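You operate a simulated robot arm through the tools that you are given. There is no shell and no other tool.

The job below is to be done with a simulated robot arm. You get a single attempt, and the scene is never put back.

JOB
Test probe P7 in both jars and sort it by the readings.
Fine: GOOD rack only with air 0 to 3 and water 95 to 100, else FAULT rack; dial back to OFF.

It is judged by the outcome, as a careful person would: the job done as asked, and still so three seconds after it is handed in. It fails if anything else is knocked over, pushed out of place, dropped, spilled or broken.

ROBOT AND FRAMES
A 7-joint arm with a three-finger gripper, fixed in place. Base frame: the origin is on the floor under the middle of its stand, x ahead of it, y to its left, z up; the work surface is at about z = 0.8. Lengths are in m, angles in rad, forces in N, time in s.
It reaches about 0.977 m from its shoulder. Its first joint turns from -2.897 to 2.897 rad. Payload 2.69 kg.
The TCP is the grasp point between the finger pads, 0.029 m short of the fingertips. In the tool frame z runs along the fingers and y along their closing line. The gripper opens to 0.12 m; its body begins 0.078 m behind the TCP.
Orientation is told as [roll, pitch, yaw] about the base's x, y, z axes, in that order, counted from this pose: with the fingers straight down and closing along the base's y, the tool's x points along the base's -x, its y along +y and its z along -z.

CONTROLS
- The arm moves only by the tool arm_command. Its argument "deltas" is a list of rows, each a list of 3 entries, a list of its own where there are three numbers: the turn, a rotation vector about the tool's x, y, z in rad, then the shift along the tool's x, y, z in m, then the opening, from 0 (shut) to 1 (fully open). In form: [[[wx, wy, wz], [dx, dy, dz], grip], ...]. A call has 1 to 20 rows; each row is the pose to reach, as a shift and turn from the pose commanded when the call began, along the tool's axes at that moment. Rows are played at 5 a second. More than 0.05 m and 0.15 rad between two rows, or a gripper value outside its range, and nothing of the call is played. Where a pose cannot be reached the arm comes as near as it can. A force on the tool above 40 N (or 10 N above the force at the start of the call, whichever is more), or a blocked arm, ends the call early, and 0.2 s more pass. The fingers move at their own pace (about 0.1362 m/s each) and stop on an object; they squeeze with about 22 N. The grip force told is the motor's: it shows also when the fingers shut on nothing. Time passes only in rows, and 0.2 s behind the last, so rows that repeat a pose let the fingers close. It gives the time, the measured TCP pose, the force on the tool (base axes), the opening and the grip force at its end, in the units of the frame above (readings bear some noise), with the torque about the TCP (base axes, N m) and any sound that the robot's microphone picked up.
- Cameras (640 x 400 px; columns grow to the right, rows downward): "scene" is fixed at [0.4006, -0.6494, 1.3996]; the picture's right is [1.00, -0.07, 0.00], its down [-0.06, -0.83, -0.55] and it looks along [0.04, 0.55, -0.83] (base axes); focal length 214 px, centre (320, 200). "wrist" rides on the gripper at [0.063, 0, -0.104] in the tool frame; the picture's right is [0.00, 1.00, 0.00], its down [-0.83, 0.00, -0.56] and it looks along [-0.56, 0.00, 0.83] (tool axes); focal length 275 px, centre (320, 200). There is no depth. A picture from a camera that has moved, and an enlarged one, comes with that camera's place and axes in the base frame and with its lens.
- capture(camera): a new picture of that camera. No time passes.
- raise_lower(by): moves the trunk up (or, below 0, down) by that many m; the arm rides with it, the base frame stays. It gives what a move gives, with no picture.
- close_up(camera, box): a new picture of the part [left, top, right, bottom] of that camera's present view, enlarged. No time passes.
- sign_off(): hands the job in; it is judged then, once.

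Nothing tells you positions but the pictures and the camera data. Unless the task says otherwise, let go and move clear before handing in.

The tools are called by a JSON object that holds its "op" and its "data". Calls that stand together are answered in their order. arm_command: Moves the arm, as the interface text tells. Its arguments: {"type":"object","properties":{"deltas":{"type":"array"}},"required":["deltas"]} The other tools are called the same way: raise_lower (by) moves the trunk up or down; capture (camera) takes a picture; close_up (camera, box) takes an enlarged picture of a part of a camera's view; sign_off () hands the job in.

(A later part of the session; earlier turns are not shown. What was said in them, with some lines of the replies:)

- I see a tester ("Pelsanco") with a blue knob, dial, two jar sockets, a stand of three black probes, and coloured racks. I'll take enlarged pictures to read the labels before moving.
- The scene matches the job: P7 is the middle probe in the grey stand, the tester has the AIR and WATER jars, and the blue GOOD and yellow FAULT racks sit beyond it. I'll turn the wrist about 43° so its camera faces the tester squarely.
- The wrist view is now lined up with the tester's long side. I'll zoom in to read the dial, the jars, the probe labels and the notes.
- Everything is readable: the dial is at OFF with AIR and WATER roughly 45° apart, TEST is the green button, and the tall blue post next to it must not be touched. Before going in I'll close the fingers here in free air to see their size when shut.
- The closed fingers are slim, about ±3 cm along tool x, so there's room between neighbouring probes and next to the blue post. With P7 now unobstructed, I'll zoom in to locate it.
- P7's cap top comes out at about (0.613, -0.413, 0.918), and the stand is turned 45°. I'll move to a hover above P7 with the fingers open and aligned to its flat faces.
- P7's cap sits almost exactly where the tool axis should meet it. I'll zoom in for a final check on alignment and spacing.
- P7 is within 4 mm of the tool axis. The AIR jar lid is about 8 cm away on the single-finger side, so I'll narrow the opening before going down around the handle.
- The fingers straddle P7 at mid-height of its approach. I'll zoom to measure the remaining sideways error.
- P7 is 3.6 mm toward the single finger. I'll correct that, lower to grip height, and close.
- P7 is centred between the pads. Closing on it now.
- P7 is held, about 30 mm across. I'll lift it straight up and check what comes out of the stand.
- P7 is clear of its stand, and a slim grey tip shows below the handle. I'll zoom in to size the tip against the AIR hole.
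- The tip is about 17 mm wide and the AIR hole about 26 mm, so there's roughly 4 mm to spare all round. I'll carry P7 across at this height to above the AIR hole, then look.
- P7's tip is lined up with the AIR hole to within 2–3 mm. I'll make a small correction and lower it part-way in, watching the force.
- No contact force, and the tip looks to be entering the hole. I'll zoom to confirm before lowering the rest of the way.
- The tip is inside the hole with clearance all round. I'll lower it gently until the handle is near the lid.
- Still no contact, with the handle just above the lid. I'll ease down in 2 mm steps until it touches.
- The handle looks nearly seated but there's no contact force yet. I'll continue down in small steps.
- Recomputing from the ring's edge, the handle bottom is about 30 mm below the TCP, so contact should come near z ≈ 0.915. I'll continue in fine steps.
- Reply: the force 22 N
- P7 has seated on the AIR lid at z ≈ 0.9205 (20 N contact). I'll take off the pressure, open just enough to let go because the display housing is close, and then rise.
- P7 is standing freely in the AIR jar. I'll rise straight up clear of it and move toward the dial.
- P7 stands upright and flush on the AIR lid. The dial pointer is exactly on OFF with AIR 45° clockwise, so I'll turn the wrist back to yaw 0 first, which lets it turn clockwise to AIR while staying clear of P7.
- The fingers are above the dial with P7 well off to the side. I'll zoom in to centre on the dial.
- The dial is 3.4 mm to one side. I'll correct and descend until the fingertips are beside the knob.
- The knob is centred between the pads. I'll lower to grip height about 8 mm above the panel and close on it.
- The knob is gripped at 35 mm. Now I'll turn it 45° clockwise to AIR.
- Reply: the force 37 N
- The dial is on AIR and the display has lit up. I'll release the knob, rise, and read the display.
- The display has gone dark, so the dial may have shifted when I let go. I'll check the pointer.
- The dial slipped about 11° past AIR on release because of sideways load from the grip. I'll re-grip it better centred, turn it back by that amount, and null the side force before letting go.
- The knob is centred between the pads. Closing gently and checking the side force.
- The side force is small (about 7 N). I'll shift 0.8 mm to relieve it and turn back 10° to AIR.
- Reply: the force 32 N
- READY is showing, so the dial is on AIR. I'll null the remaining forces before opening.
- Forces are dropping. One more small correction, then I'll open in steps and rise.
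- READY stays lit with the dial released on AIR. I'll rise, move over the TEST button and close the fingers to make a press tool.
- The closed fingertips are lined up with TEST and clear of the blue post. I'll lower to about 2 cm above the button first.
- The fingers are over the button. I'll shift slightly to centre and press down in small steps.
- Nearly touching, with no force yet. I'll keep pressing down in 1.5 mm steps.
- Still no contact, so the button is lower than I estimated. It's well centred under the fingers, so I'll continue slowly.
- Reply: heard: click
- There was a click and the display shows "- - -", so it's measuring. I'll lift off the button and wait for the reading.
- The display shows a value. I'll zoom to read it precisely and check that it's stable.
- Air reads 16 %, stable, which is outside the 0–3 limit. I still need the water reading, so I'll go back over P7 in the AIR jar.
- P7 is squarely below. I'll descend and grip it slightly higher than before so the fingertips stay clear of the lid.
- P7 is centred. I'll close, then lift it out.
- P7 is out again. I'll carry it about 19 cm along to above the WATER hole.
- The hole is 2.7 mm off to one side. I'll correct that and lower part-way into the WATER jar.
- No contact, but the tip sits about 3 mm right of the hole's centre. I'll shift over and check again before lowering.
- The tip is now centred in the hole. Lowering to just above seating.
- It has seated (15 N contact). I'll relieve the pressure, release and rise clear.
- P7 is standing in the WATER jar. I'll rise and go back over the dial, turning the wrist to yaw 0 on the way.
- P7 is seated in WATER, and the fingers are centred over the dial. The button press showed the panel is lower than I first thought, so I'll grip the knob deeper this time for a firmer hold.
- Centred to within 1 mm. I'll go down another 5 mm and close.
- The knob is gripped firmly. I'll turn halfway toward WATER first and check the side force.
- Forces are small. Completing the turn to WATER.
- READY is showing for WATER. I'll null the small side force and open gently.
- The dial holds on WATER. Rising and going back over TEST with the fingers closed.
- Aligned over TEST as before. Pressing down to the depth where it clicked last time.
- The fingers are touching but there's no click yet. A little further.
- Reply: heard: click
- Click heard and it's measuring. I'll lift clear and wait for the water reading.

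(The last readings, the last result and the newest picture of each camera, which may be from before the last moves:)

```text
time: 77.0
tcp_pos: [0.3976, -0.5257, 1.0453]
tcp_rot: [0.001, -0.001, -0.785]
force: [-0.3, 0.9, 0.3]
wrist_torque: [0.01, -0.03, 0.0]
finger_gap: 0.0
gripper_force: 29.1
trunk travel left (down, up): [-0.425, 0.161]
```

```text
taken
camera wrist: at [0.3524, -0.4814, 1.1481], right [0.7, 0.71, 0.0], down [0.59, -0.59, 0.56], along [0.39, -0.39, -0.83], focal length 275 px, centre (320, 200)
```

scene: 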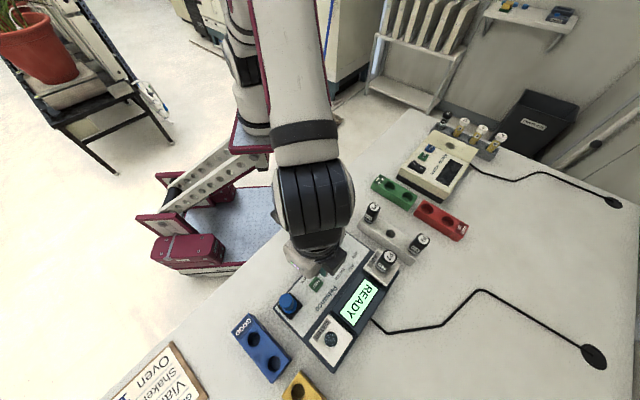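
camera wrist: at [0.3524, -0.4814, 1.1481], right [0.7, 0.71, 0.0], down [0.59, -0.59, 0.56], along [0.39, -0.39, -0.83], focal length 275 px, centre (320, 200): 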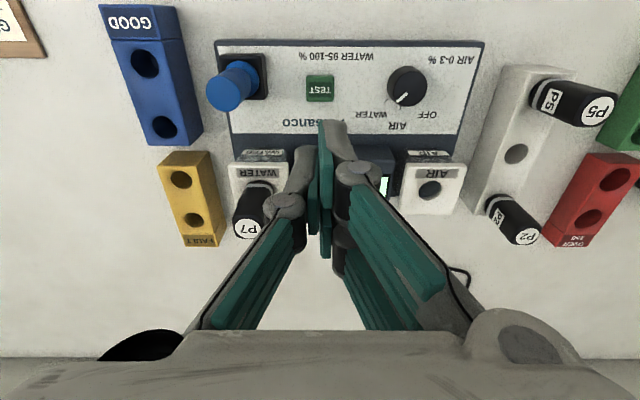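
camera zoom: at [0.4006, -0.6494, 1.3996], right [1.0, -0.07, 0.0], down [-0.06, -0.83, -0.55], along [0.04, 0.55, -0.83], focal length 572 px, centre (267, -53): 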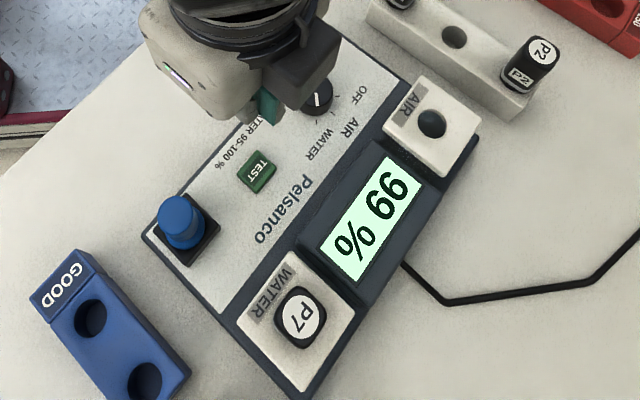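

{"op": "close_up", "data": {"camera": "scene", "box": [335, 255, 385, 305]}}

{"op": "close_up", "data": {"camera": "wrist", "box": [90, 0, 290, 260]}}

{"op": "close_up", "data": {"camera": "scene", "box": [220, 300, 380, 400]}}

```text
8.00 times, centred on (360, 280) of scene
camera zoom: at [0.4006, -0.6494, 1.3996], right [1.0, -0.07, 0.0], down [-0.06, -0.83, -0.55], along [0.04, 0.55, -0.83], focal length 1716 px, centre (0, -440)
```

zoom: 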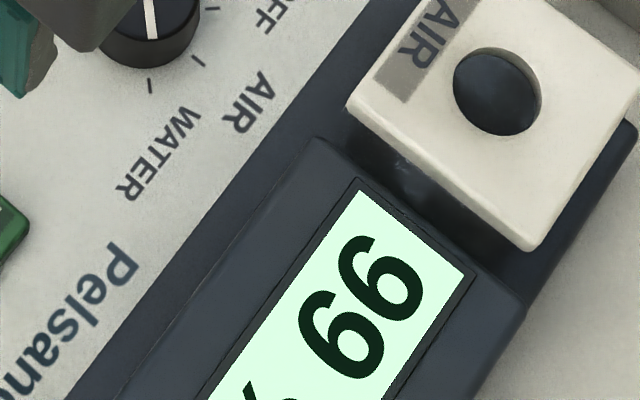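

```text
1.54 times, centred on (190, 130) of wrist
camera zoom: at [0.3524, -0.4814, 1.1481], right [0.7, 0.71, 0.0], down [0.59, -0.59, 0.56], along [0.39, -0.39, -0.83], focal length 424 px, centre (520, 308)
```

zoom: 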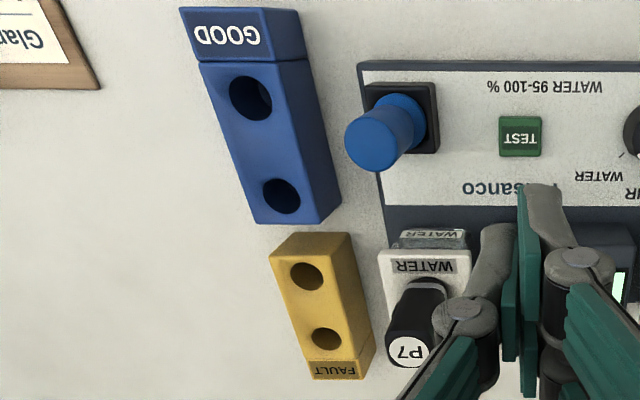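

```text
4.00 times, centred on (300, 350) of scene
camera zoom: at [0.4006, -0.6494, 1.3996], right [1.0, -0.07, 0.0], down [-0.06, -0.83, -0.55], along [0.04, 0.55, -0.83], focal length 858 px, centre (400, -400)
```

zoom: 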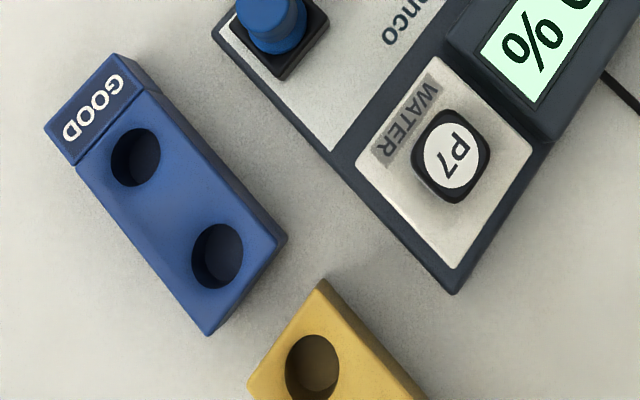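

Water reads 99 % (in range) but air read 16 % (out of the 0–3 range), so P7 belongs in the yellow FAULT rack. I'll go back over P7 in the WATER jar to collect it.

{"op": "arm_command", "data": {"deltas": [[[0, 0, 0], [-0.0256, -0.0167, 0], 0.2], [[0, 0, 0], [-0.0511, -0.0334, 0], 0.45], [[0, 0, 0], [-0.0767, -0.0501, 0], 0.45], [[0, 0, 0], [-0.1022, -0.0668, 0], 0.45], [[0, 0, 0], [-0.1022, -0.0668, 0], 0.45]]}}

{"op": "capture", "data": {"camera": "wrist"}}

{"op": "close_up", "data": {"camera": "wrist", "box": [220, 60, 420, 220]}}

{"op": "close_up", "data": {"camera": "wrist", "box": [100, 0, 300, 200]}}

```text
time: 78.2
tcp_pos: [0.4207, -0.6455, 1.0446]
tcp_rot: [0.0, -0.001, -0.785]
force: [-0.2, 0.1, -0.2]
wrist_torque: [-0.02, -0.01, 0.02]
finger_gap: 0.0541
gripper_force: 0.0
trunk travel left (down, up): [-0.425, 0.161]
```

```text
taken
camera wrist: at [0.377, -0.6025, 1.1479], right [0.7, 0.71, 0.0], down [0.59, -0.59, 0.56], along [0.39, -0.39, -0.83], focal length 275 px, centre (320, 200)
```

wrist: 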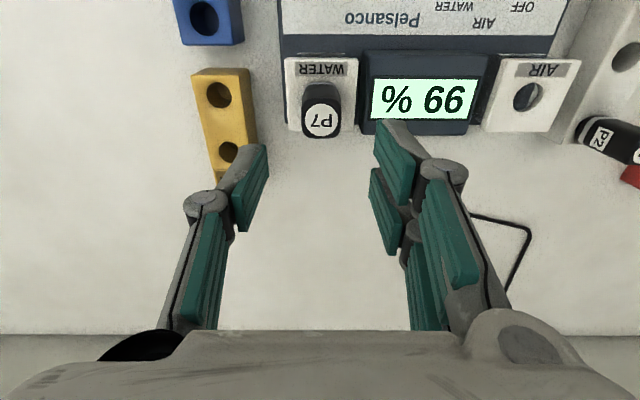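

```text
2.50 times, centred on (320, 140) of wrist
camera zoom: at [0.377, -0.6025, 1.1479], right [0.7, 0.71, 0.0], down [0.59, -0.59, 0.56], along [0.39, -0.39, -0.83], focal length 688 px, centre (320, 350)
```

zoom: 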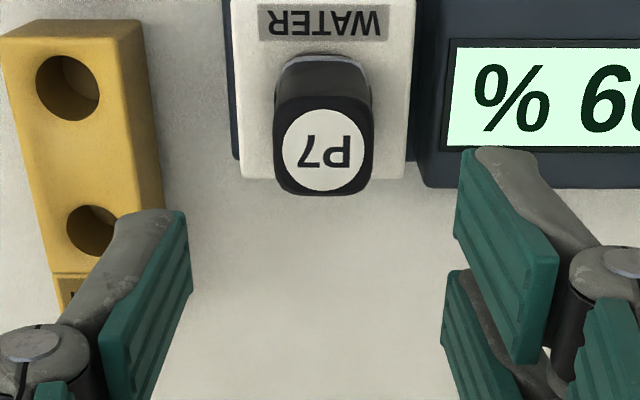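

```text
2.00 times, centred on (200, 100) of wrist
camera zoom: at [0.377, -0.6025, 1.1479], right [0.7, 0.71, 0.0], down [0.59, -0.59, 0.56], along [0.39, -0.39, -0.83], focal length 551 px, centre (560, 400)
```

zoom: 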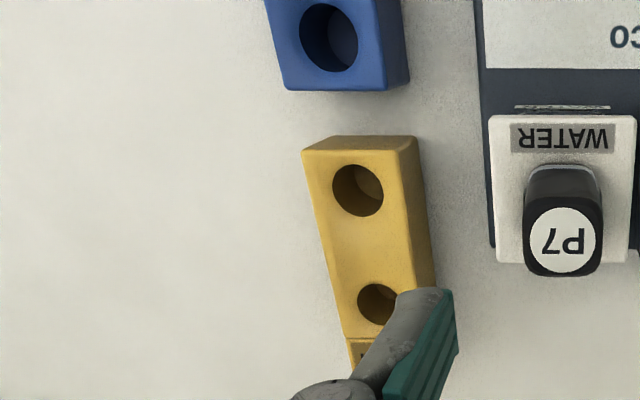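

P7 is squarely below and the reading still shows 99 %. I'll descend and grip it a bit higher for clearance over the low rack.

{"op": "arm_command", "data": {"deltas": [[[0, 0, 0], [-0.001, 0.0008, 0.03], 0.45], [[0, 0, 0], [-0.001, 0.0008, 0.06], 0.45], [[0, 0, 0], [-0.001, 0.0008, 0.09], 0.45], [[0, 0, 0], [-0.001, 0.0008, 0.1125], 0.45], [[0, 0, 0], [-0.001, 0.0008, 0.1125], 0.45], [[0, 0, 0], [-0.001, 0.0008, 0.1125], 0.45]]}}

{"op": "close_up", "data": {"camera": "wrist", "box": [200, 60, 440, 260]}}

{"op": "close_up", "data": {"camera": "wrist", "box": [80, 30, 240, 280]}}

```text
time: 79.6
tcp_pos: [0.4225, -0.6464, 0.9337]
tcp_rot: [0.0, 0.001, -0.783]
force: [-0.8, 0.9, -0.6]
wrist_torque: [-0.03, -0.02, -0.02]
finger_gap: 0.0542
gripper_force: 0.0
trunk travel left (down, up): [-0.425, 0.161]
```

```text
2.00 times, centred on (320, 160) of wrist
camera zoom: at [0.3779, -0.6018, 1.036], right [0.7, 0.71, 0.0], down [0.59, -0.58, 0.56], along [0.39, -0.39, -0.83], focal length 551 px, centre (320, 280)
```

zoom: 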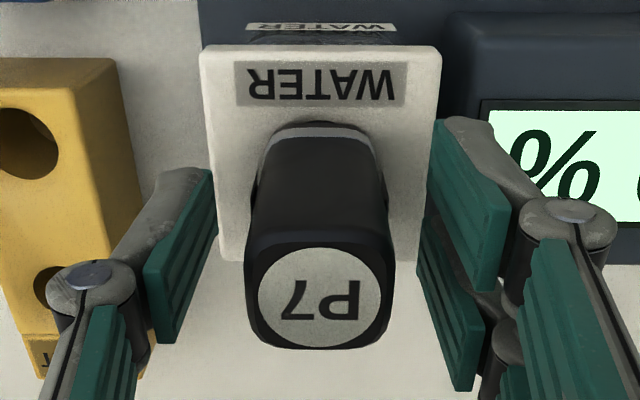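

```text
1.60 times, centred on (160, 155) of wrist
camera zoom: at [0.3779, -0.6018, 1.036], right [0.7, 0.71, 0.0], down [0.59, -0.58, 0.56], along [0.39, -0.39, -0.83], focal length 440 px, centre (576, 272)
```

zoom: 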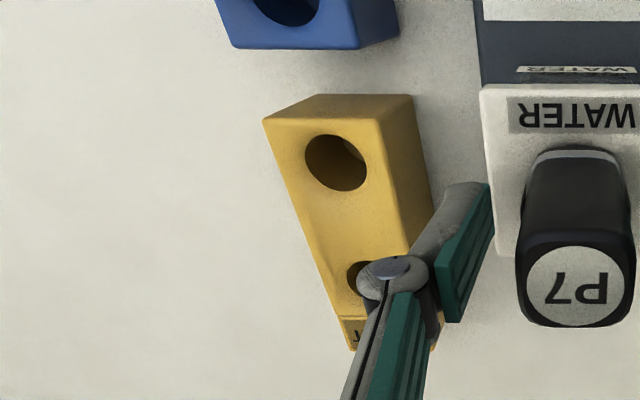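

P7 is centred between the pads. Closing and lifting it out of the WATER jar slowly.

{"op": "arm_command", "data": {"deltas": [[[0, 0, 0], [0, 0, 0], 0.3], [[0, 0, 0], [0, 0, 0], 0], [[0, 0, 0], [0, 0, 0], 0], [[0, 0, 0], [0, 0, 0], 0], [[0, 0, 0], [0, 0, -0.02], 0], [[0, 0, 0], [0, 0, -0.04], 0], [[0, 0, 0], [0, 0, -0.06], 0], [[0, 0, 0], [0, 0, -0.085], 0], [[0, 0, 0], [0, 0, -0.11], 0], [[0, 0, 0], [0, 0, -0.11], 0], [[0, 0, 0], [0, 0, -0.11], 0]]}}

{"op": "capture", "data": {"camera": "wrist"}}

{"op": "close_up", "data": {"camera": "wrist", "box": [160, 30, 400, 260]}}

```text
time: 82.0
tcp_pos: [0.4245, -0.6457, 1.0447]
tcp_rot: [0.001, 0.0, -0.786]
force: [0.0, 0.7, -0.1]
wrist_torque: [-0.01, 0.02, -0.01]
finger_gap: 0.0295
gripper_force: 22.2
trunk travel left (down, up): [-0.425, 0.161]
```

```text
taken
camera wrist: at [0.379, -0.6021, 1.1478], right [0.7, 0.71, 0.0], down [0.59, -0.59, 0.56], along [0.39, -0.39, -0.83], focal length 275 px, centre (320, 200)
```

wrist: 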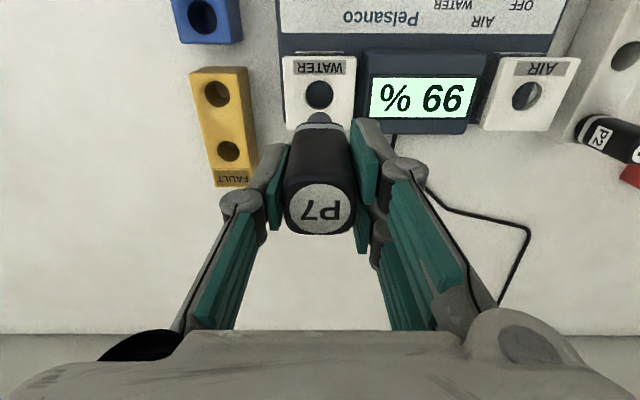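

```text
1.74 times, centred on (280, 145) of wrist
camera zoom: at [0.379, -0.6021, 1.1478], right [0.7, 0.71, 0.0], down [0.59, -0.59, 0.56], along [0.39, -0.39, -0.83], focal length 479 px, centre (390, 296)
```

zoom: 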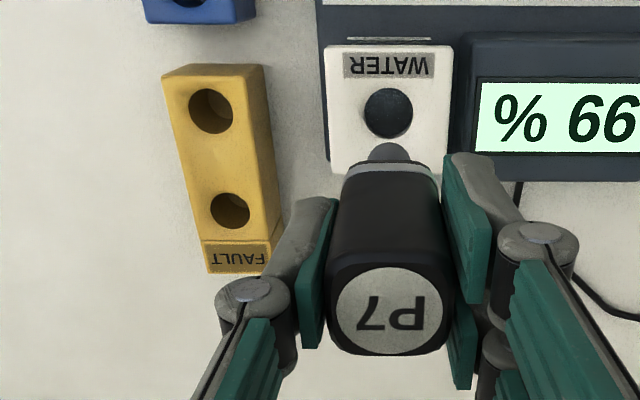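

P7 is out of the water. I'll carry it about 11 cm across to above the FAULT rack's nearer hole, keeping height.

{"op": "arm_command", "data": {"deltas": [[[0, 0, 0], [-0.0027, -0.0361, 0], 0], [[0, 0, 0], [-0.0055, -0.0722, 0], 0], [[0, 0, 0], [-0.0082, -0.1083, 0], 0], [[0, 0, 0], [-0.0082, -0.1083, 0.02], 0], [[0, 0, 0], [-0.0082, -0.1083, 0.05], 0], [[0, 0, 0], [-0.0082, -0.1083, 0.07], 0], [[0, 0, 0], [-0.0082, -0.1083, 0.07], 0], [[0, 0, 0], [-0.0082, -0.1083, 0.07], 0]]}}

{"op": "capture", "data": {"camera": "wrist"}}

{"op": "close_up", "data": {"camera": "wrist", "box": [240, 50, 400, 260]}}

{"op": "capture", "data": {"camera": "scene"}}

```text
time: 83.8
tcp_pos: [0.3526, -0.7263, 0.9741]
tcp_rot: [0.001, -0.001, -0.785]
force: [-0.1, 0.8, -0.1]
wrist_torque: [0.01, 0.02, -0.01]
finger_gap: 0.0295
gripper_force: 21.7
out of reach, approached as far as the arm can: row 3
trunk travel left (down, up): [-0.425, 0.161]
```

```text
taken
camera wrist: at [0.3076, -0.6822, 1.0765], right [0.7, 0.71, 0.0], down [0.59, -0.59, 0.56], along [0.39, -0.39, -0.83], focal length 275 px, centre (320, 200)
```

wrist: 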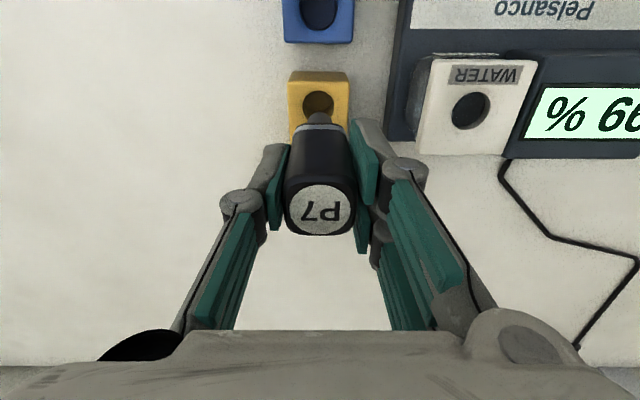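

```text
1.90 times, centred on (320, 155) of wrist
camera zoom: at [0.3076, -0.6822, 1.0765], right [0.7, 0.71, 0.0], down [0.59, -0.59, 0.56], along [0.39, -0.39, -0.83], focal length 524 px, centre (320, 286)
```

zoom: 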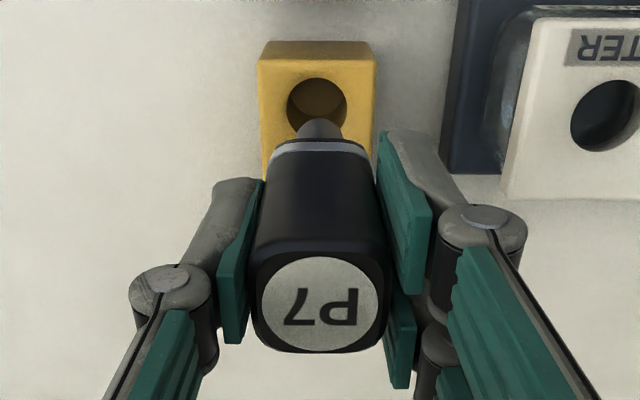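

```text
taken
```

scene: 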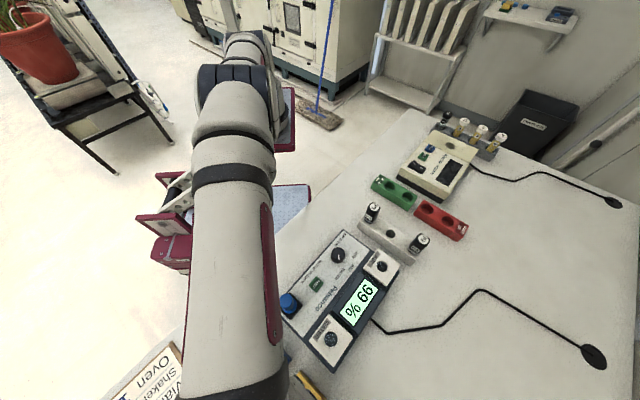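

The tip is lined up with the FAULT hole to within about 1 mm (one higher pose was marginal for reach, but this lower one is fine). Lowering to enter the hole.

{"op": "arm_command", "data": {"deltas": [[[0, 0, 0], [0.0003, -0.0008, 0.01], 0], [[0, 0, 0], [0.0003, -0.0008, 0.02], 0], [[0, 0, 0], [0.0003, -0.0008, 0.03], 0], [[0, 0, 0], [0.0003, -0.0008, 0.037], 0], [[0, 0, 0], [0.0003, -0.0008, 0.037], 0]]}}

{"op": "close_up", "data": {"camera": "wrist", "box": [240, 50, 400, 200]}}

```text
time: 85.0
tcp_pos: [0.3518, -0.7286, 0.9366]
tcp_rot: [0.0, 0.001, -0.786]
force: [-0.6, 0.2, -0.8]
wrist_torque: [0.03, -0.01, 0.02]
finger_gap: 0.0295
gripper_force: 21.9
trunk travel left (down, up): [-0.425, 0.161]
```

```text
2.67 times, centred on (320, 125) of wrist
camera zoom: at [0.307, -0.6843, 1.0392], right [0.7, 0.71, 0.0], down [0.59, -0.59, 0.56], along [0.39, -0.39, -0.83], focal length 734 px, centre (320, 400)
```

zoom: 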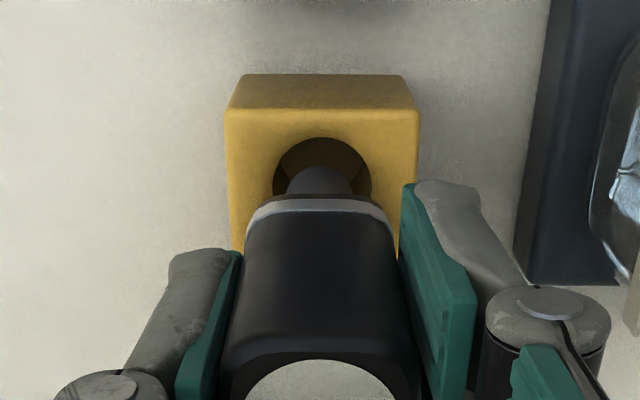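

The tip is entering the hole with clearance. I'll continue lowering in small steps, watching for contact.

{"op": "arm_command", "data": {"deltas": [[[0, 0, 0], [0.001, 0, 0.005], 0], [[0, 0, 0], [0.001, 0, 0.01], 0], [[0, 0, 0], [0.001, 0, 0.015], 0], [[0, 0, 0], [0.001, 0, 0.015], 0]]}}

{"op": "close_up", "data": {"camera": "wrist", "box": [240, 50, 400, 200]}}

```text
time: 86.0
tcp_pos: [0.3504, -0.7264, 0.9207]
tcp_rot: [0.002, 0.0, -0.786]
force: [0.4, 0.2, -0.6]
wrist_torque: [0.04, -0.01, 0.03]
finger_gap: 0.0296
gripper_force: 22.5
trunk travel left (down, up): [-0.425, 0.161]
```

```text
2.67 times, centred on (320, 125) of wrist
camera zoom: at [0.3055, -0.6831, 1.0244], right [0.7, 0.71, 0.0], down [0.59, -0.58, 0.56], along [0.39, -0.39, -0.83], focal length 734 px, centre (320, 400)
```

zoom: 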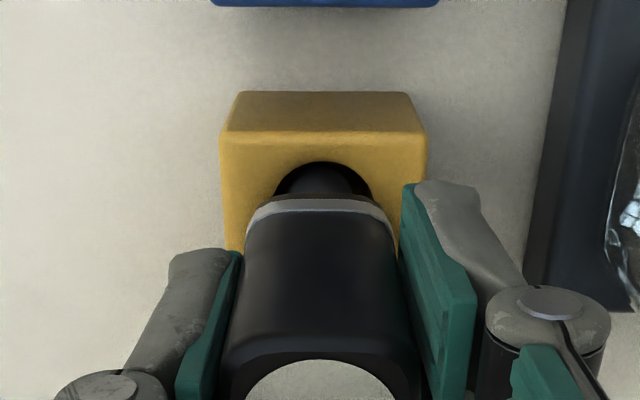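

{"op": "arm_command", "data": {"deltas": [[[0, 0, 0], [0, 0, 0.004], 0], [[0, 0, 0], [0, 0, 0.008], 0], [[0, 0, 0], [0, 0, 0.012], 0], [[0, 0, 0], [0, 0, 0.015], 0], [[0, 0, 0], [0, 0, 0.015], 0]]}}

{"op": "close_up", "data": {"camera": "wrist", "box": [240, 50, 400, 200]}}

```text
time: 87.2
tcp_pos: [0.3503, -0.7272, 0.9047]
tcp_rot: [0.001, 0.001, -0.786]
force: [0.1, 0.2, -0.9]
wrist_torque: [-0.02, -0.04, -0.01]
finger_gap: 0.0293
gripper_force: 22.5
trunk travel left (down, up): [-0.425, 0.161]
```

```text
2.67 times, centred on (320, 125) of wrist
camera zoom: at [0.306, -0.6837, 1.0085], right [0.7, 0.71, 0.0], down [0.59, -0.59, 0.56], along [0.39, -0.39, -0.83], focal length 734 px, centre (320, 400)
```

zoom: 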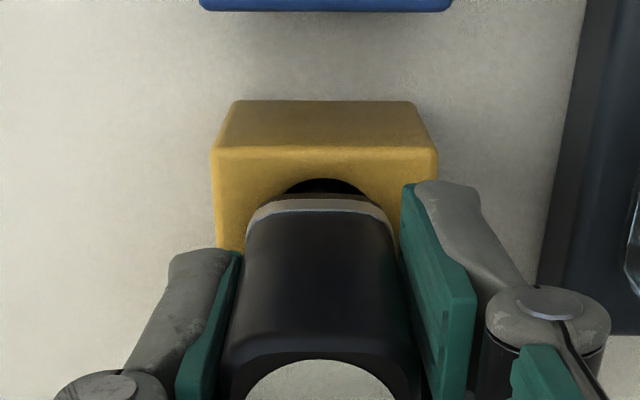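

{"op": "arm_command", "data": {"deltas": [[[0, 0, 0], [0, 0, 0.002], 0], [[0, 0, 0], [0, 0, 0.004], 0], [[0, 0, 0], [0, 0, 0.006], 0], [[0, 0, 0], [0, 0, 0.008], 0], [[0, 0, 0], [0, 0, 0.008], 0]]}}

{"op": "close_up", "data": {"camera": "wrist", "box": [240, 50, 400, 200]}}

```text
time: 88.4
tcp_pos: [0.3515, -0.727, 0.8971]
tcp_rot: [-0.001, 0.0, -0.785]
force: [0.1, 0.7, -0.5]
wrist_torque: [-0.04, -0.02, -0.01]
finger_gap: 0.0295
gripper_force: 22.3
trunk travel left (down, up): [-0.425, 0.161]
```

```text
2.67 times, centred on (320, 125) of wrist
camera zoom: at [0.3064, -0.6836, 1.0006], right [0.7, 0.71, 0.0], down [0.59, -0.59, 0.56], along [0.39, -0.39, -0.83], focal length 734 px, centre (320, 400)
```

zoom: 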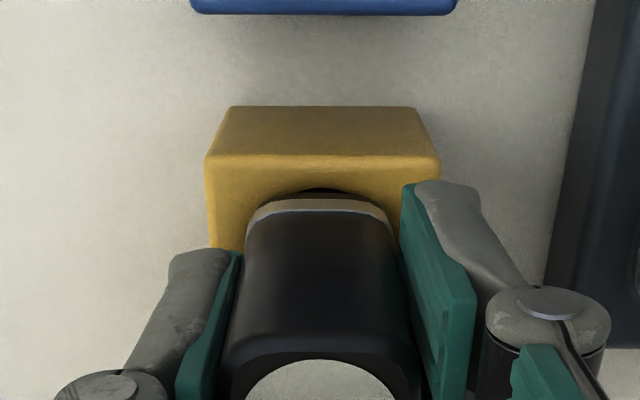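

{"op": "arm_command", "data": {"deltas": [[[0, 0, 0], [0, 0, 0.0015], 0], [[0, 0, 0], [0, 0, 0.003], 0], [[0, 0, 0], [0, 0, 0.003], 0]]}}

{"op": "close_up", "data": {"camera": "wrist", "box": [240, 50, 400, 200]}}

```text
time: 89.2
tcp_pos: [0.3513, -0.7266, 0.8972]
tcp_rot: [-0.002, -0.002, -0.786]
force: [-2.1, 1.3, 14.9]
wrist_torque: [0.11, 0.04, -0.01]
finger_gap: 0.0292
gripper_force: 22.1
trunk travel left (down, up): [-0.425, 0.161]
```

```text
2.67 times, centred on (320, 125) of wrist
camera zoom: at [0.3065, -0.6834, 0.9998], right [0.7, 0.71, 0.0], down [0.59, -0.58, 0.56], along [0.4, -0.39, -0.83], focal length 734 px, centre (320, 400)
```

zoom: 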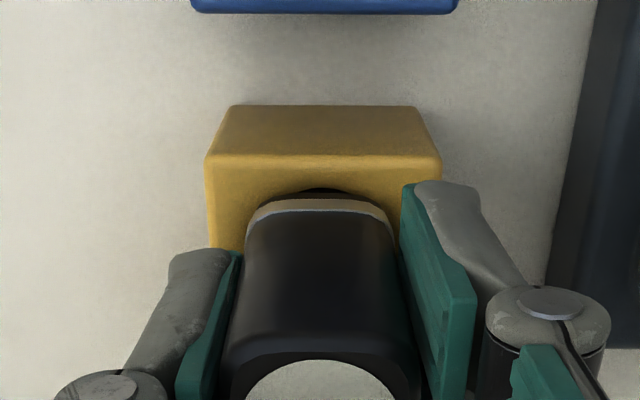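

P7 has bottomed in the FAULT hole (15 N) at the same depth as it sat in its original stand. I'll relieve the pressure and release.

{"op": "arm_command", "data": {"deltas": [[[0, 0, 0], [0, 0, -0.0018], 0], [[0, 0, 0], [0, 0, -0.0018], 0], [[0, 0, 0], [0, 0, -0.0018], 0.33], [[0, 0, 0], [0, 0, -0.0018], 0.4], [[0, 0, 0], [0, 0, -0.0018], 0.45], [[0, 0, 0], [0, 0, -0.0018], 0.45]]}}

{"op": "capture", "data": {"camera": "wrist"}}

{"op": "close_up", "data": {"camera": "wrist", "box": [200, 60, 440, 260]}}

```text
time: 90.6
tcp_pos: [0.3512, -0.7272, 0.8962]
tcp_rot: [-0.003, 0.001, -0.785]
force: [0.6, 0.4, 0.3]
wrist_torque: [-0.04, 0.02, 0.03]
finger_gap: 0.0539
gripper_force: 0.1
trunk travel left (down, up): [-0.425, 0.161]
```

```text
taken
camera wrist: at [0.3067, -0.6833, 0.9998], right [0.7, 0.71, 0.0], down [0.59, -0.59, 0.56], along [0.39, -0.39, -0.83], focal length 275 px, centre (320, 200)
```

wrist: 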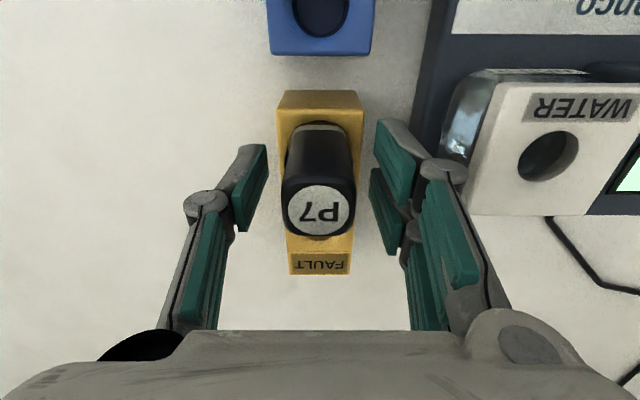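

```text
2.00 times, centred on (320, 160) of wrist
camera zoom: at [0.3067, -0.6833, 0.9998], right [0.7, 0.71, 0.0], down [0.59, -0.59, 0.56], along [0.39, -0.39, -0.83], focal length 551 px, centre (320, 280)
```

zoom: 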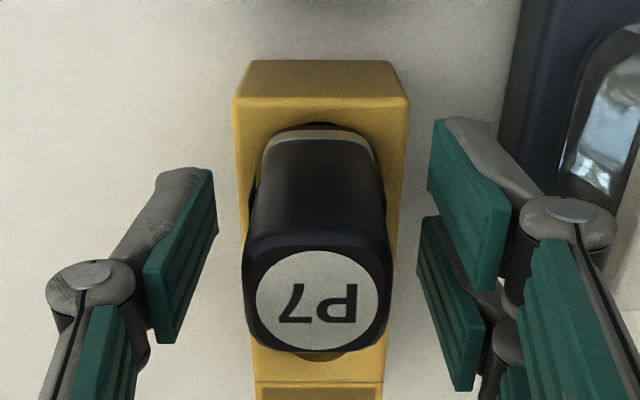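

P7 stands in the FAULT rack. I'll rise straight up clear of it, then travel back above the dial to set it to OFF.

{"op": "arm_command", "data": {"deltas": [[[0, 0, 0], [0, 0, -0.02], 0.45], [[0, 0, 0], [0, 0, -0.045], 0.45], [[0, 0, 0], [0, 0, -0.075], 0.45], [[0, 0, 0], [0, 0, -0.1], 0.45], [[0, 0, 0], [0.016, 0.0381, -0.105], 0.5], [[0, 0, 0], [0.032, 0.0761, -0.11], 0.5], [[0, 0, 0], [0.048, 0.1142, -0.115], 0.5], [[0, 0, 0], [0.0639, 0.1522, -0.12], 0.5], [[0, 0, 0], [0.0799, 0.1903, -0.12], 0.5], [[0, 0, 0], [0.0959, 0.2283, -0.12], 0.5], [[0, 0, 0], [0.1119, 0.2664, -0.12], 0.5], [[0, 0, 0], [0.1119, 0.2664, -0.09], 0.5], [[0, 0, 0], [0.1119, 0.2664, -0.09], 0.5]]}}

{"op": "capture", "data": {"camera": "wrist"}}

{"op": "close_up", "data": {"camera": "wrist", "box": [240, 50, 400, 190]}}

{"op": "capture", "data": {"camera": "scene"}}

```text
time: 93.4
tcp_pos: [0.4613, -0.4612, 0.9878]
tcp_rot: [0.0, 0.001, -0.785]
force: [0.3, -0.3, 0.2]
wrist_torque: [0.01, -0.01, 0.01]
finger_gap: 0.0601
gripper_force: 0.1
trunk travel left (down, up): [-0.425, 0.161]
```

```text
taken
camera wrist: at [0.4163, -0.4169, 1.0911], right [0.7, 0.71, 0.0], down [0.59, -0.58, 0.56], along [0.39, -0.39, -0.83], focal length 275 px, centre (320, 200)
```

wrist: 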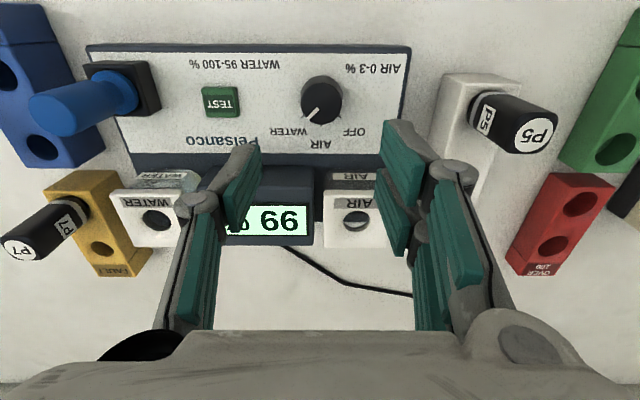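

```text
2.86 times, centred on (320, 120) of wrist
camera zoom: at [0.4163, -0.4169, 1.0911], right [0.7, 0.71, 0.0], down [0.59, -0.58, 0.56], along [0.39, -0.39, -0.83], focal length 786 px, centre (320, 429)
```

zoom: 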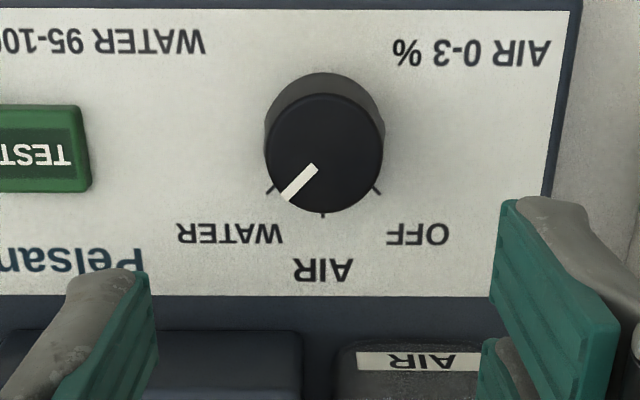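

```text
taken
```

scene: 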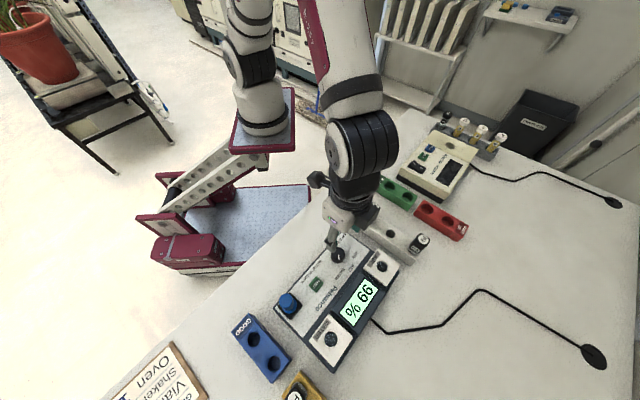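

P7 is sitting in the FAULT rack, and the gripper is centred over the dial, which points to WATER. I'll descend and grip the knob.

{"op": "arm_command", "data": {"deltas": [[[0, 0, 0], [0.0, 0.0012, 0.04], 0.5], [[0, 0, 0], [0.0, 0.0012, 0.08], 0.5], [[0, 0, 0], [0.0, 0.0012, 0.105], 0.5], [[0, 0, 0], [0.0, 0.0012, 0.118], 0.5], [[0, 0, 0], [0.0, 0.0012, 0.123], 0.5], [[0, 0, 0], [0.0, 0.0012, 0.123], 0.5]]}}

{"op": "close_up", "data": {"camera": "wrist", "box": [220, 60, 420, 260]}}

```text
time: 94.8
tcp_pos: [0.4611, -0.4589, 0.8635]
tcp_rot: [-0.002, 0.0, -0.785]
force: [0.1, 0.3, 0.1]
wrist_torque: [0.01, 0.04, -0.04]
finger_gap: 0.0599
gripper_force: 0.1
trunk travel left (down, up): [-0.425, 0.161]
```

```text
2.00 times, centred on (320, 160) of wrist
camera zoom: at [0.4164, -0.4156, 0.9681], right [0.7, 0.71, 0.0], down [0.59, -0.58, 0.56], along [0.4, -0.39, -0.83], focal length 551 px, centre (320, 280)
```

zoom: 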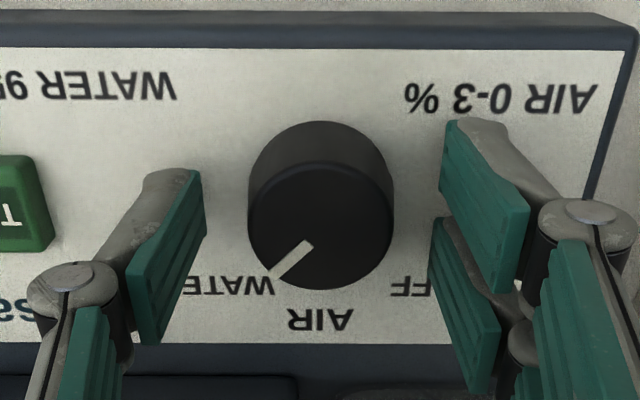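

Centred. Closing on the knob and turning it back 45° counter-clockwise, from WATER to AIR, as the first stroke.

{"op": "arm_command", "data": {"deltas": [[[0, 0, 0], [0, 0, 0], 0.3], [[0, 0, 0], [0, 0, 0], 0.15], [[0, 0, 0], [0, 0, 0], 0], [[0, 0, 0], [0, 0, 0], 0], [[0, 0, 0], [0, 0.0006, 0], 0]]}}

{"op": "arm_command", "data": {"deltas": [[[0, 0, -0.1], [0, 0, 0], 0], [[0, 0, -0.2], [0, 0, 0], 0], [[0, 0, -0.3], [0, 0, 0], 0], [[0, 0, -0.4], [0, 0, 0], 0]]}}

```text
time: 96.0
tcp_pos: [0.4612, -0.4591, 0.865]
tcp_rot: [0.001, 0.001, -0.786]
force: [-3.3, -4.0, 2.6]
wrist_torque: [0.6, 0.58, 0.05]
finger_gap: 0.0357
gripper_force: 45.1
trunk travel left (down, up): [-0.425, 0.161]
```

```text
time: 97.0
tcp_pos: [0.4613, -0.4593, 0.8648]
tcp_rot: [-0.002, -0.001, -0.382]
force: [1.1, -6.1, 13.9]
wrist_torque: [0.26, 0.34, -0.01]
finger_gap: 0.0357
gripper_force: 44.9
trunk travel left (down, up): [-0.425, 0.161]
```

{"op": "arm_command", "data": {"deltas": [[[0, 0, -0.1], [0, -0.0004, -0.0004], 0], [[0, 0, -0.2], [0, -0.0004, -0.0004], 0], [[0, 0, -0.3], [0, -0.0004, -0.0004], 0], [[0, 0, -0.385], [0, -0.0004, -0.0004], 0], [[0, 0, -0.385], [0, -0.0004, -0.0004], 0]]}}

{"op": "close_up", "data": {"camera": "wrist", "box": [220, 60, 420, 260]}}

{"op": "close_up", "data": {"camera": "scene", "box": [280, 220, 420, 350]}}

```text
time: 98.2
tcp_pos: [0.4609, -0.4586, 0.8642]
tcp_rot: [-0.005, -0.002, -0.001]
force: [2.1, -12.9, 19.3]
wrist_torque: [-0.32, 0.26, 0.0]
finger_gap: 0.0357
gripper_force: 44.8
trunk travel left (down, up): [-0.425, 0.161]
```

```text
2.00 times, centred on (320, 160) of wrist
camera zoom: at [0.398, -0.4604, 0.968], right [-0.01, 1.0, 0.0], down [0.83, 0.01, 0.56], along [0.56, 0.0, -0.83], focal length 551 px, centre (320, 280)
```

zoom: 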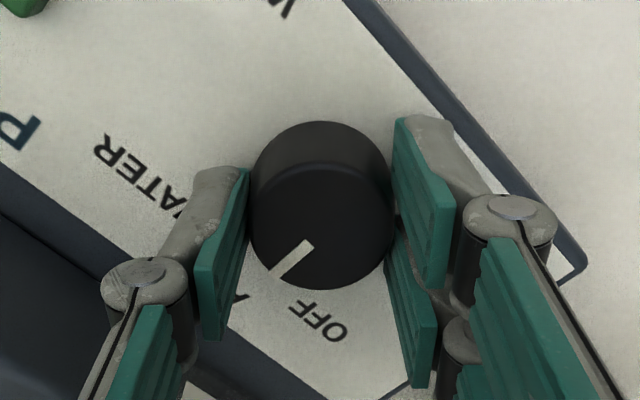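

```text
3.08 times, centred on (350, 285) of scene
camera zoom: at [0.4006, -0.6494, 1.3996], right [1.0, -0.07, 0.0], down [-0.06, -0.83, -0.55], along [0.04, 0.55, -0.83], focal length 660 px, centre (228, -62)
```

zoom: 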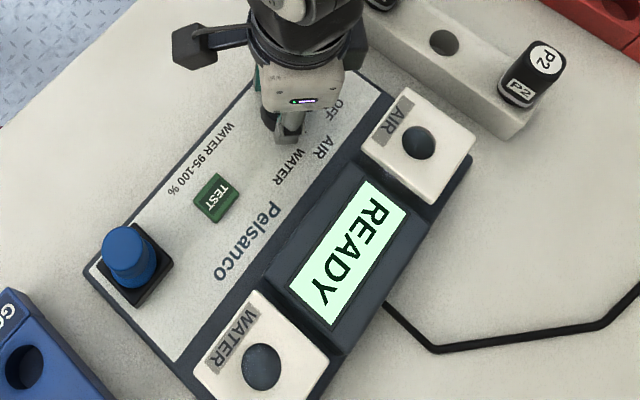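

The dial is at AIR after the first stroke. I'll null the forces, release, rise, wind the wrist back and re-grip for the second stroke.

{"op": "arm_command", "data": {"deltas": [[[0, 0, 0], [0, -0.0008, -0.0005], 0], [[0, 0, 0], [0.0, -0.0015, -0.001], 0], [[0, 0, 0], [0.0, -0.0015, -0.001], 0]]}}

{"op": "arm_command", "data": {"deltas": [[[0, 0, 0], [0, 0, 0], 0.34], [[0, 0, 0], [0, 0, 0], 0.45], [[0, 0, 0], [0, 0, 0], 0.5], [[0, 0, 0], [0, 0, -0.02], 0.5], [[0, 0, 0], [0, 0, -0.05], 0.5], [[0, 0, 0.131], [0, 0, -0.05], 0.5], [[0, 0, 0.262], [0, 0, -0.05], 0.5], [[0, 0, 0.393], [0, 0, -0.05], 0.5], [[0, 0, 0.524], [0, 0, -0.05], 0.5], [[0, 0, 0.655], [0, 0, -0.05], 0.5], [[0, 0, 0.785], [0, 0, -0.05], 0.5], [[0, 0, 0.785], [0, 0, -0.05], 0.5]]}}

{"op": "capture", "data": {"camera": "wrist"}}

{"op": "close_up", "data": {"camera": "wrist", "box": [220, 50, 420, 220]}}

```text
time: 99.0
tcp_pos: [0.4608, -0.459, 0.8641]
tcp_rot: [0.002, 0.0, -0.001]
force: [1.9, -9.3, 10.0]
wrist_torque: [-0.27, -0.62, 0.0]
finger_gap: 0.0359
gripper_force: 45.0
trunk travel left (down, up): [-0.425, 0.161]
```

```text
time: 101.6
tcp_pos: [0.4611, -0.4602, 0.9151]
tcp_rot: [-0.001, 0.002, -0.786]
force: [0.2, -0.2, -0.3]
wrist_torque: [0.02, 0.0, -0.02]
finger_gap: 0.0599
gripper_force: 0.0
trunk travel left (down, up): [-0.425, 0.161]
```

```text
taken
camera wrist: at [0.4162, -0.4161, 1.0185], right [0.7, 0.71, 0.0], down [0.59, -0.59, 0.56], along [0.39, -0.39, -0.83], focal length 275 px, centre (320, 200)
```

wrist: 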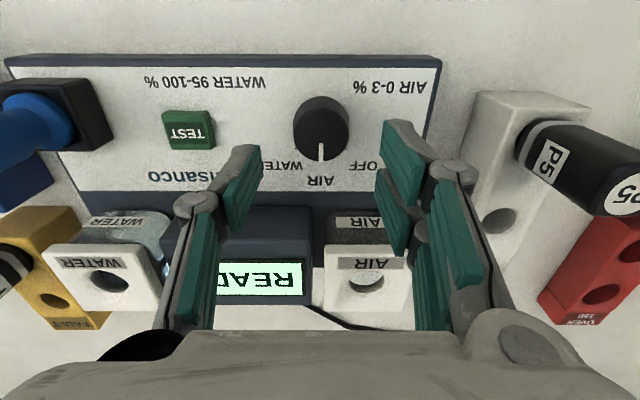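

```text
2.35 times, centred on (320, 135) of wrist
camera zoom: at [0.4162, -0.4161, 1.0185], right [0.7, 0.71, 0.0], down [0.59, -0.59, 0.56], along [0.39, -0.39, -0.83], focal length 648 px, centre (320, 353)
```

zoom: 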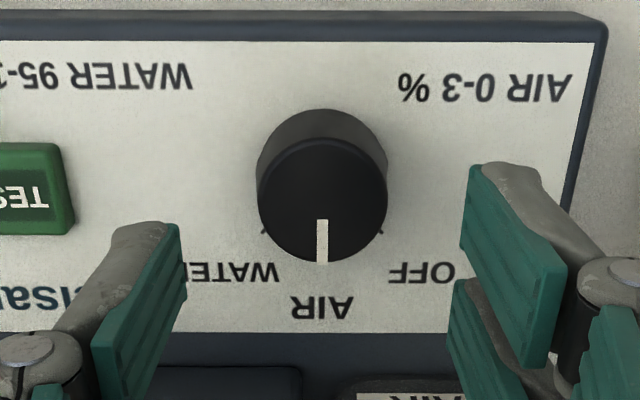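

The pointer is on AIR. I'll descend, grip and turn the last 45° counter-clockwise to OFF.

{"op": "arm_command", "data": {"deltas": [[[0, 0, 0], [0.0, 0.0005, 0.02], 0.5], [[0, 0, 0], [0.0, 0.0005, 0.04], 0.5], [[0, 0, 0], [0.0, 0.0005, 0.0505], 0.5], [[0, 0, 0], [0.0, 0.0005, 0.0505], 0.5], [[0, 0, 0], [0.0, 0.0005, 0.0505], 0.3], [[0, 0, 0], [0.0, 0.0005, 0.0505], 0.15], [[0, 0, 0], [0.0, 0.0005, 0.0505], 0], [[0, 0, 0], [0.0, 0.0005, 0.0505], 0]]}}

{"op": "arm_command", "data": {"deltas": [[[0, 0, -0.1], [0, 0, 0], 0], [[0, 0, -0.2], [0, 0, 0], 0], [[0, 0, -0.3], [0, 0, 0], 0], [[0, 0, -0.4], [0, 0, 0], 0]]}}

```text
time: 103.4
tcp_pos: [0.4627, -0.4594, 0.8641]
tcp_rot: [0.0, 0.0, -0.784]
force: [-0.7, -1.4, -0.7]
wrist_torque: [-0.13, -0.02, 0.02]
finger_gap: 0.0358
gripper_force: 45.1
trunk travel left (down, up): [-0.425, 0.161]
```

```text
time: 104.4
tcp_pos: [0.4622, -0.4601, 0.8636]
tcp_rot: [0.001, 0.0, -0.384]
force: [-0.4, 1.7, -0.8]
wrist_torque: [-0.33, -0.98, 0.0]
finger_gap: 0.0358
gripper_force: 44.9
trunk travel left (down, up): [-0.425, 0.161]
```

{"op": "arm_command", "data": {"deltas": [[[0, 0, -0.1], [0, 0, 0], 0], [[0, 0, -0.2], [0, 0, 0], 0], [[0, 0, -0.3], [0, 0, 0], 0], [[0, 0, -0.385], [0, 0, 0], 0], [[0, 0, -0.385], [0, 0, 0], 0]]}}

{"op": "close_up", "data": {"camera": "wrist", "box": [220, 60, 420, 260]}}

{"op": "close_up", "data": {"camera": "scene", "box": [280, 220, 420, 350]}}

```text
time: 105.6
tcp_pos: [0.4618, -0.4593, 0.864]
tcp_rot: [0.001, 0.0, 0.001]
force: [5.6, 2.3, -10.1]
wrist_torque: [-0.06, -0.59, -0.05]
finger_gap: 0.0359
gripper_force: 44.7
trunk travel left (down, up): [-0.425, 0.161]
```

```text
2.00 times, centred on (320, 160) of wrist
camera zoom: at [0.3991, -0.461, 0.9675], right [-0.01, 1.0, 0.0], down [0.83, 0.0, 0.56], along [0.56, 0.0, -0.83], focal length 551 px, centre (320, 280)
```

zoom: 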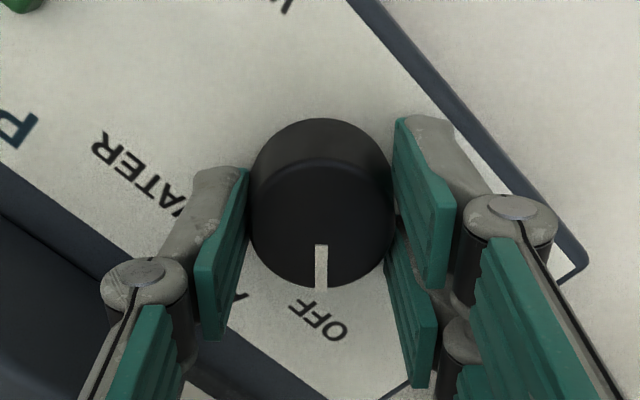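

```text
3.08 times, centred on (350, 285) of scene
camera zoom: at [0.4006, -0.6494, 1.3996], right [1.0, -0.07, 0.0], down [-0.06, -0.83, -0.55], along [0.04, 0.55, -0.83], focal length 660 px, centre (228, -62)
```

zoom: 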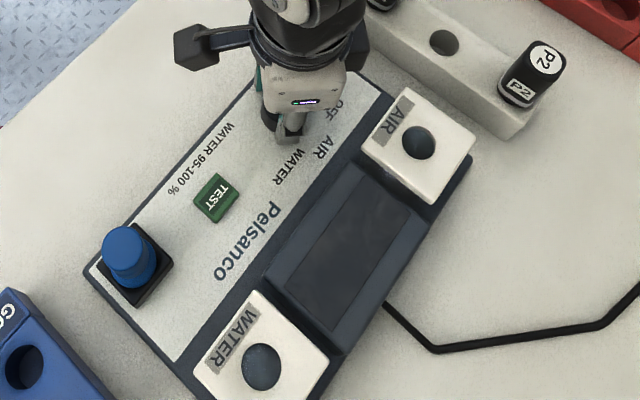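

The dial points to OFF and the display is dark. I'll null the forces, release and rise.

{"op": "arm_command", "data": {"deltas": [[[0, 0, 0], [-0.0004, 0.0002, 0.0004], 0], [[0, 0, 0], [-0.0006, 0.0002, 0.0005], 0]]}}

{"op": "arm_command", "data": {"deltas": [[[0, 0, 0], [0, 0, 0], 0.34], [[0, 0, 0], [0, 0, 0], 0.45], [[0, 0, 0], [0, 0, 0], 0.5], [[0, 0, 0], [0, 0, -0.02], 0.5], [[0, 0, 0], [0, 0, -0.05], 0.5], [[0, 0, 0], [0, 0, -0.09], 0.5], [[0, 0, 0], [0, 0, -0.13], 0.5], [[0, 0, 0], [0.03, 0.02, -0.16], 0.5], [[0, 0, 0], [0.06, 0.04, -0.19], 0.5], [[0, 0, 0], [0.09, 0.06, -0.22], 0.5], [[0, 0, 0], [0.09, 0.06, -0.22], 0.5]]}}

{"op": "capture", "data": {"camera": "wrist"}}

{"op": "capture", "data": {"camera": "scene"}}

```text
time: 106.2
tcp_pos: [0.4624, -0.4593, 0.8647]
tcp_rot: [0.001, -0.001, 0.001]
force: [2.5, 4.0, 1.4]
wrist_torque: [0.5, 0.14, 0.02]
finger_gap: 0.0356
gripper_force: 45.1
trunk travel left (down, up): [-0.425, 0.161]
```

```text
time: 108.6
tcp_pos: [0.3699, -0.3985, 1.0858]
tcp_rot: [0.0, 0.0, 0.0]
force: [0.5, 0.0, 0.5]
wrist_torque: [0.01, 0.02, -0.01]
finger_gap: 0.0597
gripper_force: 0.1
trunk travel left (down, up): [-0.425, 0.161]
```

```text
taken
camera wrist: at [0.3066, -0.4002, 1.1888], right [0.0, 1.0, 0.0], down [0.83, 0.0, 0.56], along [0.56, 0.0, -0.83], focal length 275 px, centre (320, 200)
```

wrist: 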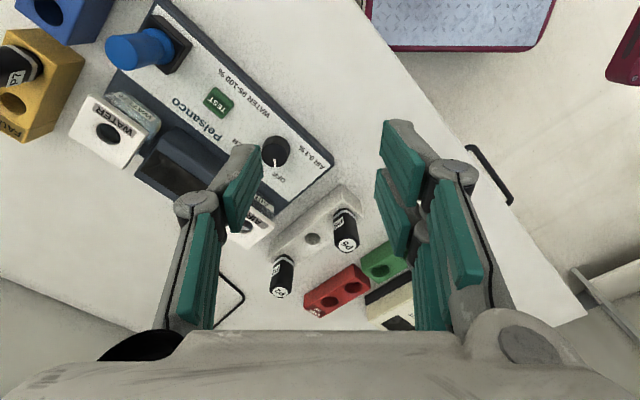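

```text
taken
```

scene: 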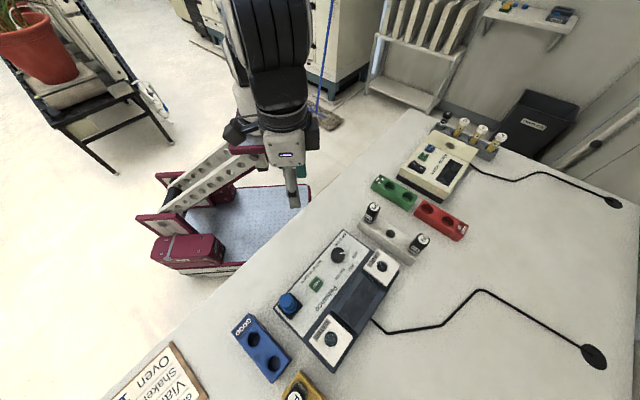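

The arm is clear of everything. I'll inspect the dial, P7 in the rack, and everything else for displacement before handing in.

{"op": "close_up", "data": {"camera": "scene", "box": [310, 225, 370, 285]}}

{"op": "close_up", "data": {"camera": "scene", "box": [220, 290, 380, 400]}}

{"op": "close_up", "data": {"camera": "wrist", "box": [0, 0, 160, 150]}}

{"op": "close_up", "data": {"camera": "scene", "box": [340, 100, 510, 300]}}

```text
6.67 times, centred on (340, 255) of scene
camera zoom: at [0.4006, -0.6494, 1.3996], right [1.0, -0.07, 0.0], down [-0.06, -0.83, -0.55], along [0.04, 0.55, -0.83], focal length 1430 px, centre (187, -167)
```

zoom: 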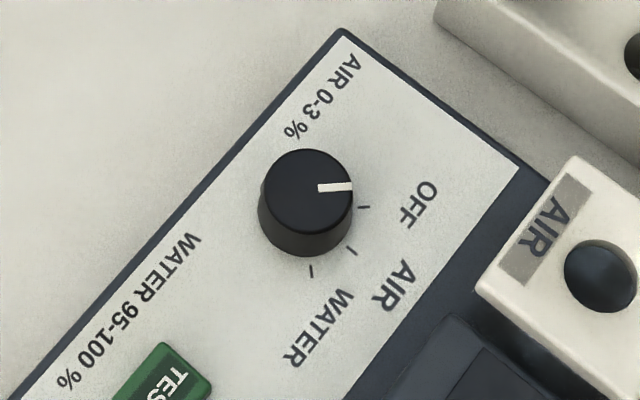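

```text
3.64 times, centred on (300, 345) of scene
camera zoom: at [0.4006, -0.6494, 1.3996], right [1.0, -0.07, 0.0], down [-0.06, -0.83, -0.55], along [0.04, 0.55, -0.83], focal length 780 px, centre (393, -327)
```

zoom: 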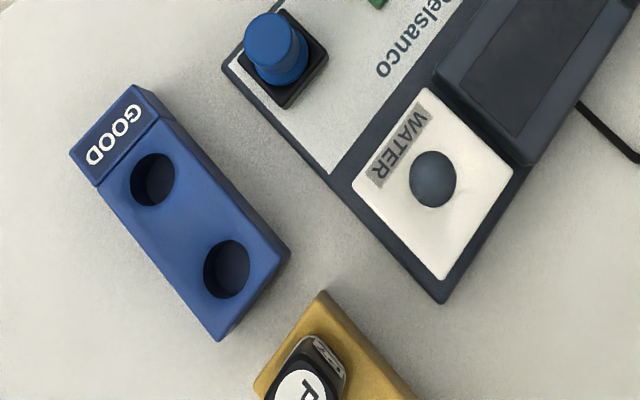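

```text
2.67 times, centred on (80, 75) of wrist
camera zoom: at [0.3066, -0.4002, 1.1888], right [0.0, 1.0, 0.0], down [0.83, 0.0, 0.56], along [0.56, 0.0, -0.83], focal length 734 px, centre (960, 533)
```

zoom: 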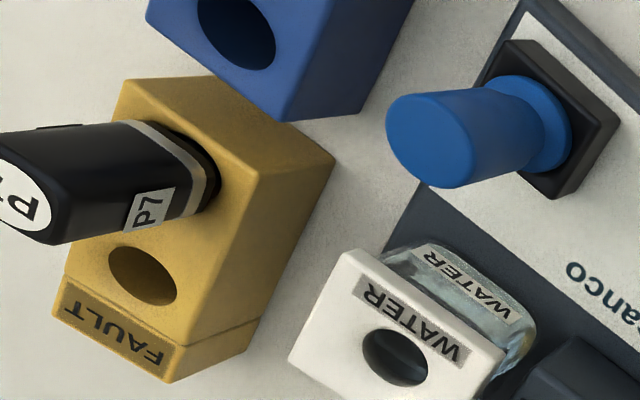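

```text
2.00 times, centred on (425, 200) of scene
camera zoom: at [0.4006, -0.6494, 1.3996], right [1.0, -0.07, 0.0], down [-0.06, -0.83, -0.55], along [0.04, 0.55, -0.83], focal length 429 px, centre (110, 200)
```

zoom: 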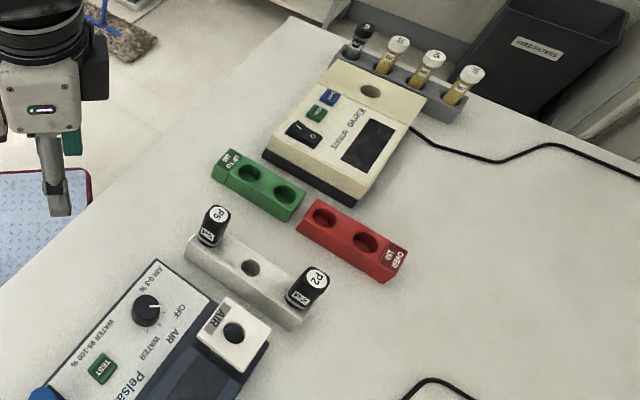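

Everything checks out: the dial is on OFF with the display dark, and P7 (air 16 %, water 99 %) stands in the FAULT rack. The other items are where they were and the arm is clear, so I'm handing in.

{"op": "sign_off", "data": {}}

```text
The job is handed in.
```

I tested P7 in both jars and put it in the FAULT rack, because its air reading was out of range. The job is handed in.

| Jar | Reading | Allowed | Result |
|---|---|---|---|
| AIR | 16 % | 0 to 3 | Out of range |
| WATER | 99 % | 95 to 100 | In range |

- **Dial:** it is back on OFF and the display is dark. On the first turn it slipped about 10° past AIR when I let go. I set it back to AIR, with READY showing, before taking the air reading.
- **P7:** it stands upright in the FAULT rack hole nearest the GOOD rack, pushed down until it met the bottom.
- **Everything else:** my last pictures show nothing knocked over or moved, and the arm is clear of the bench items.
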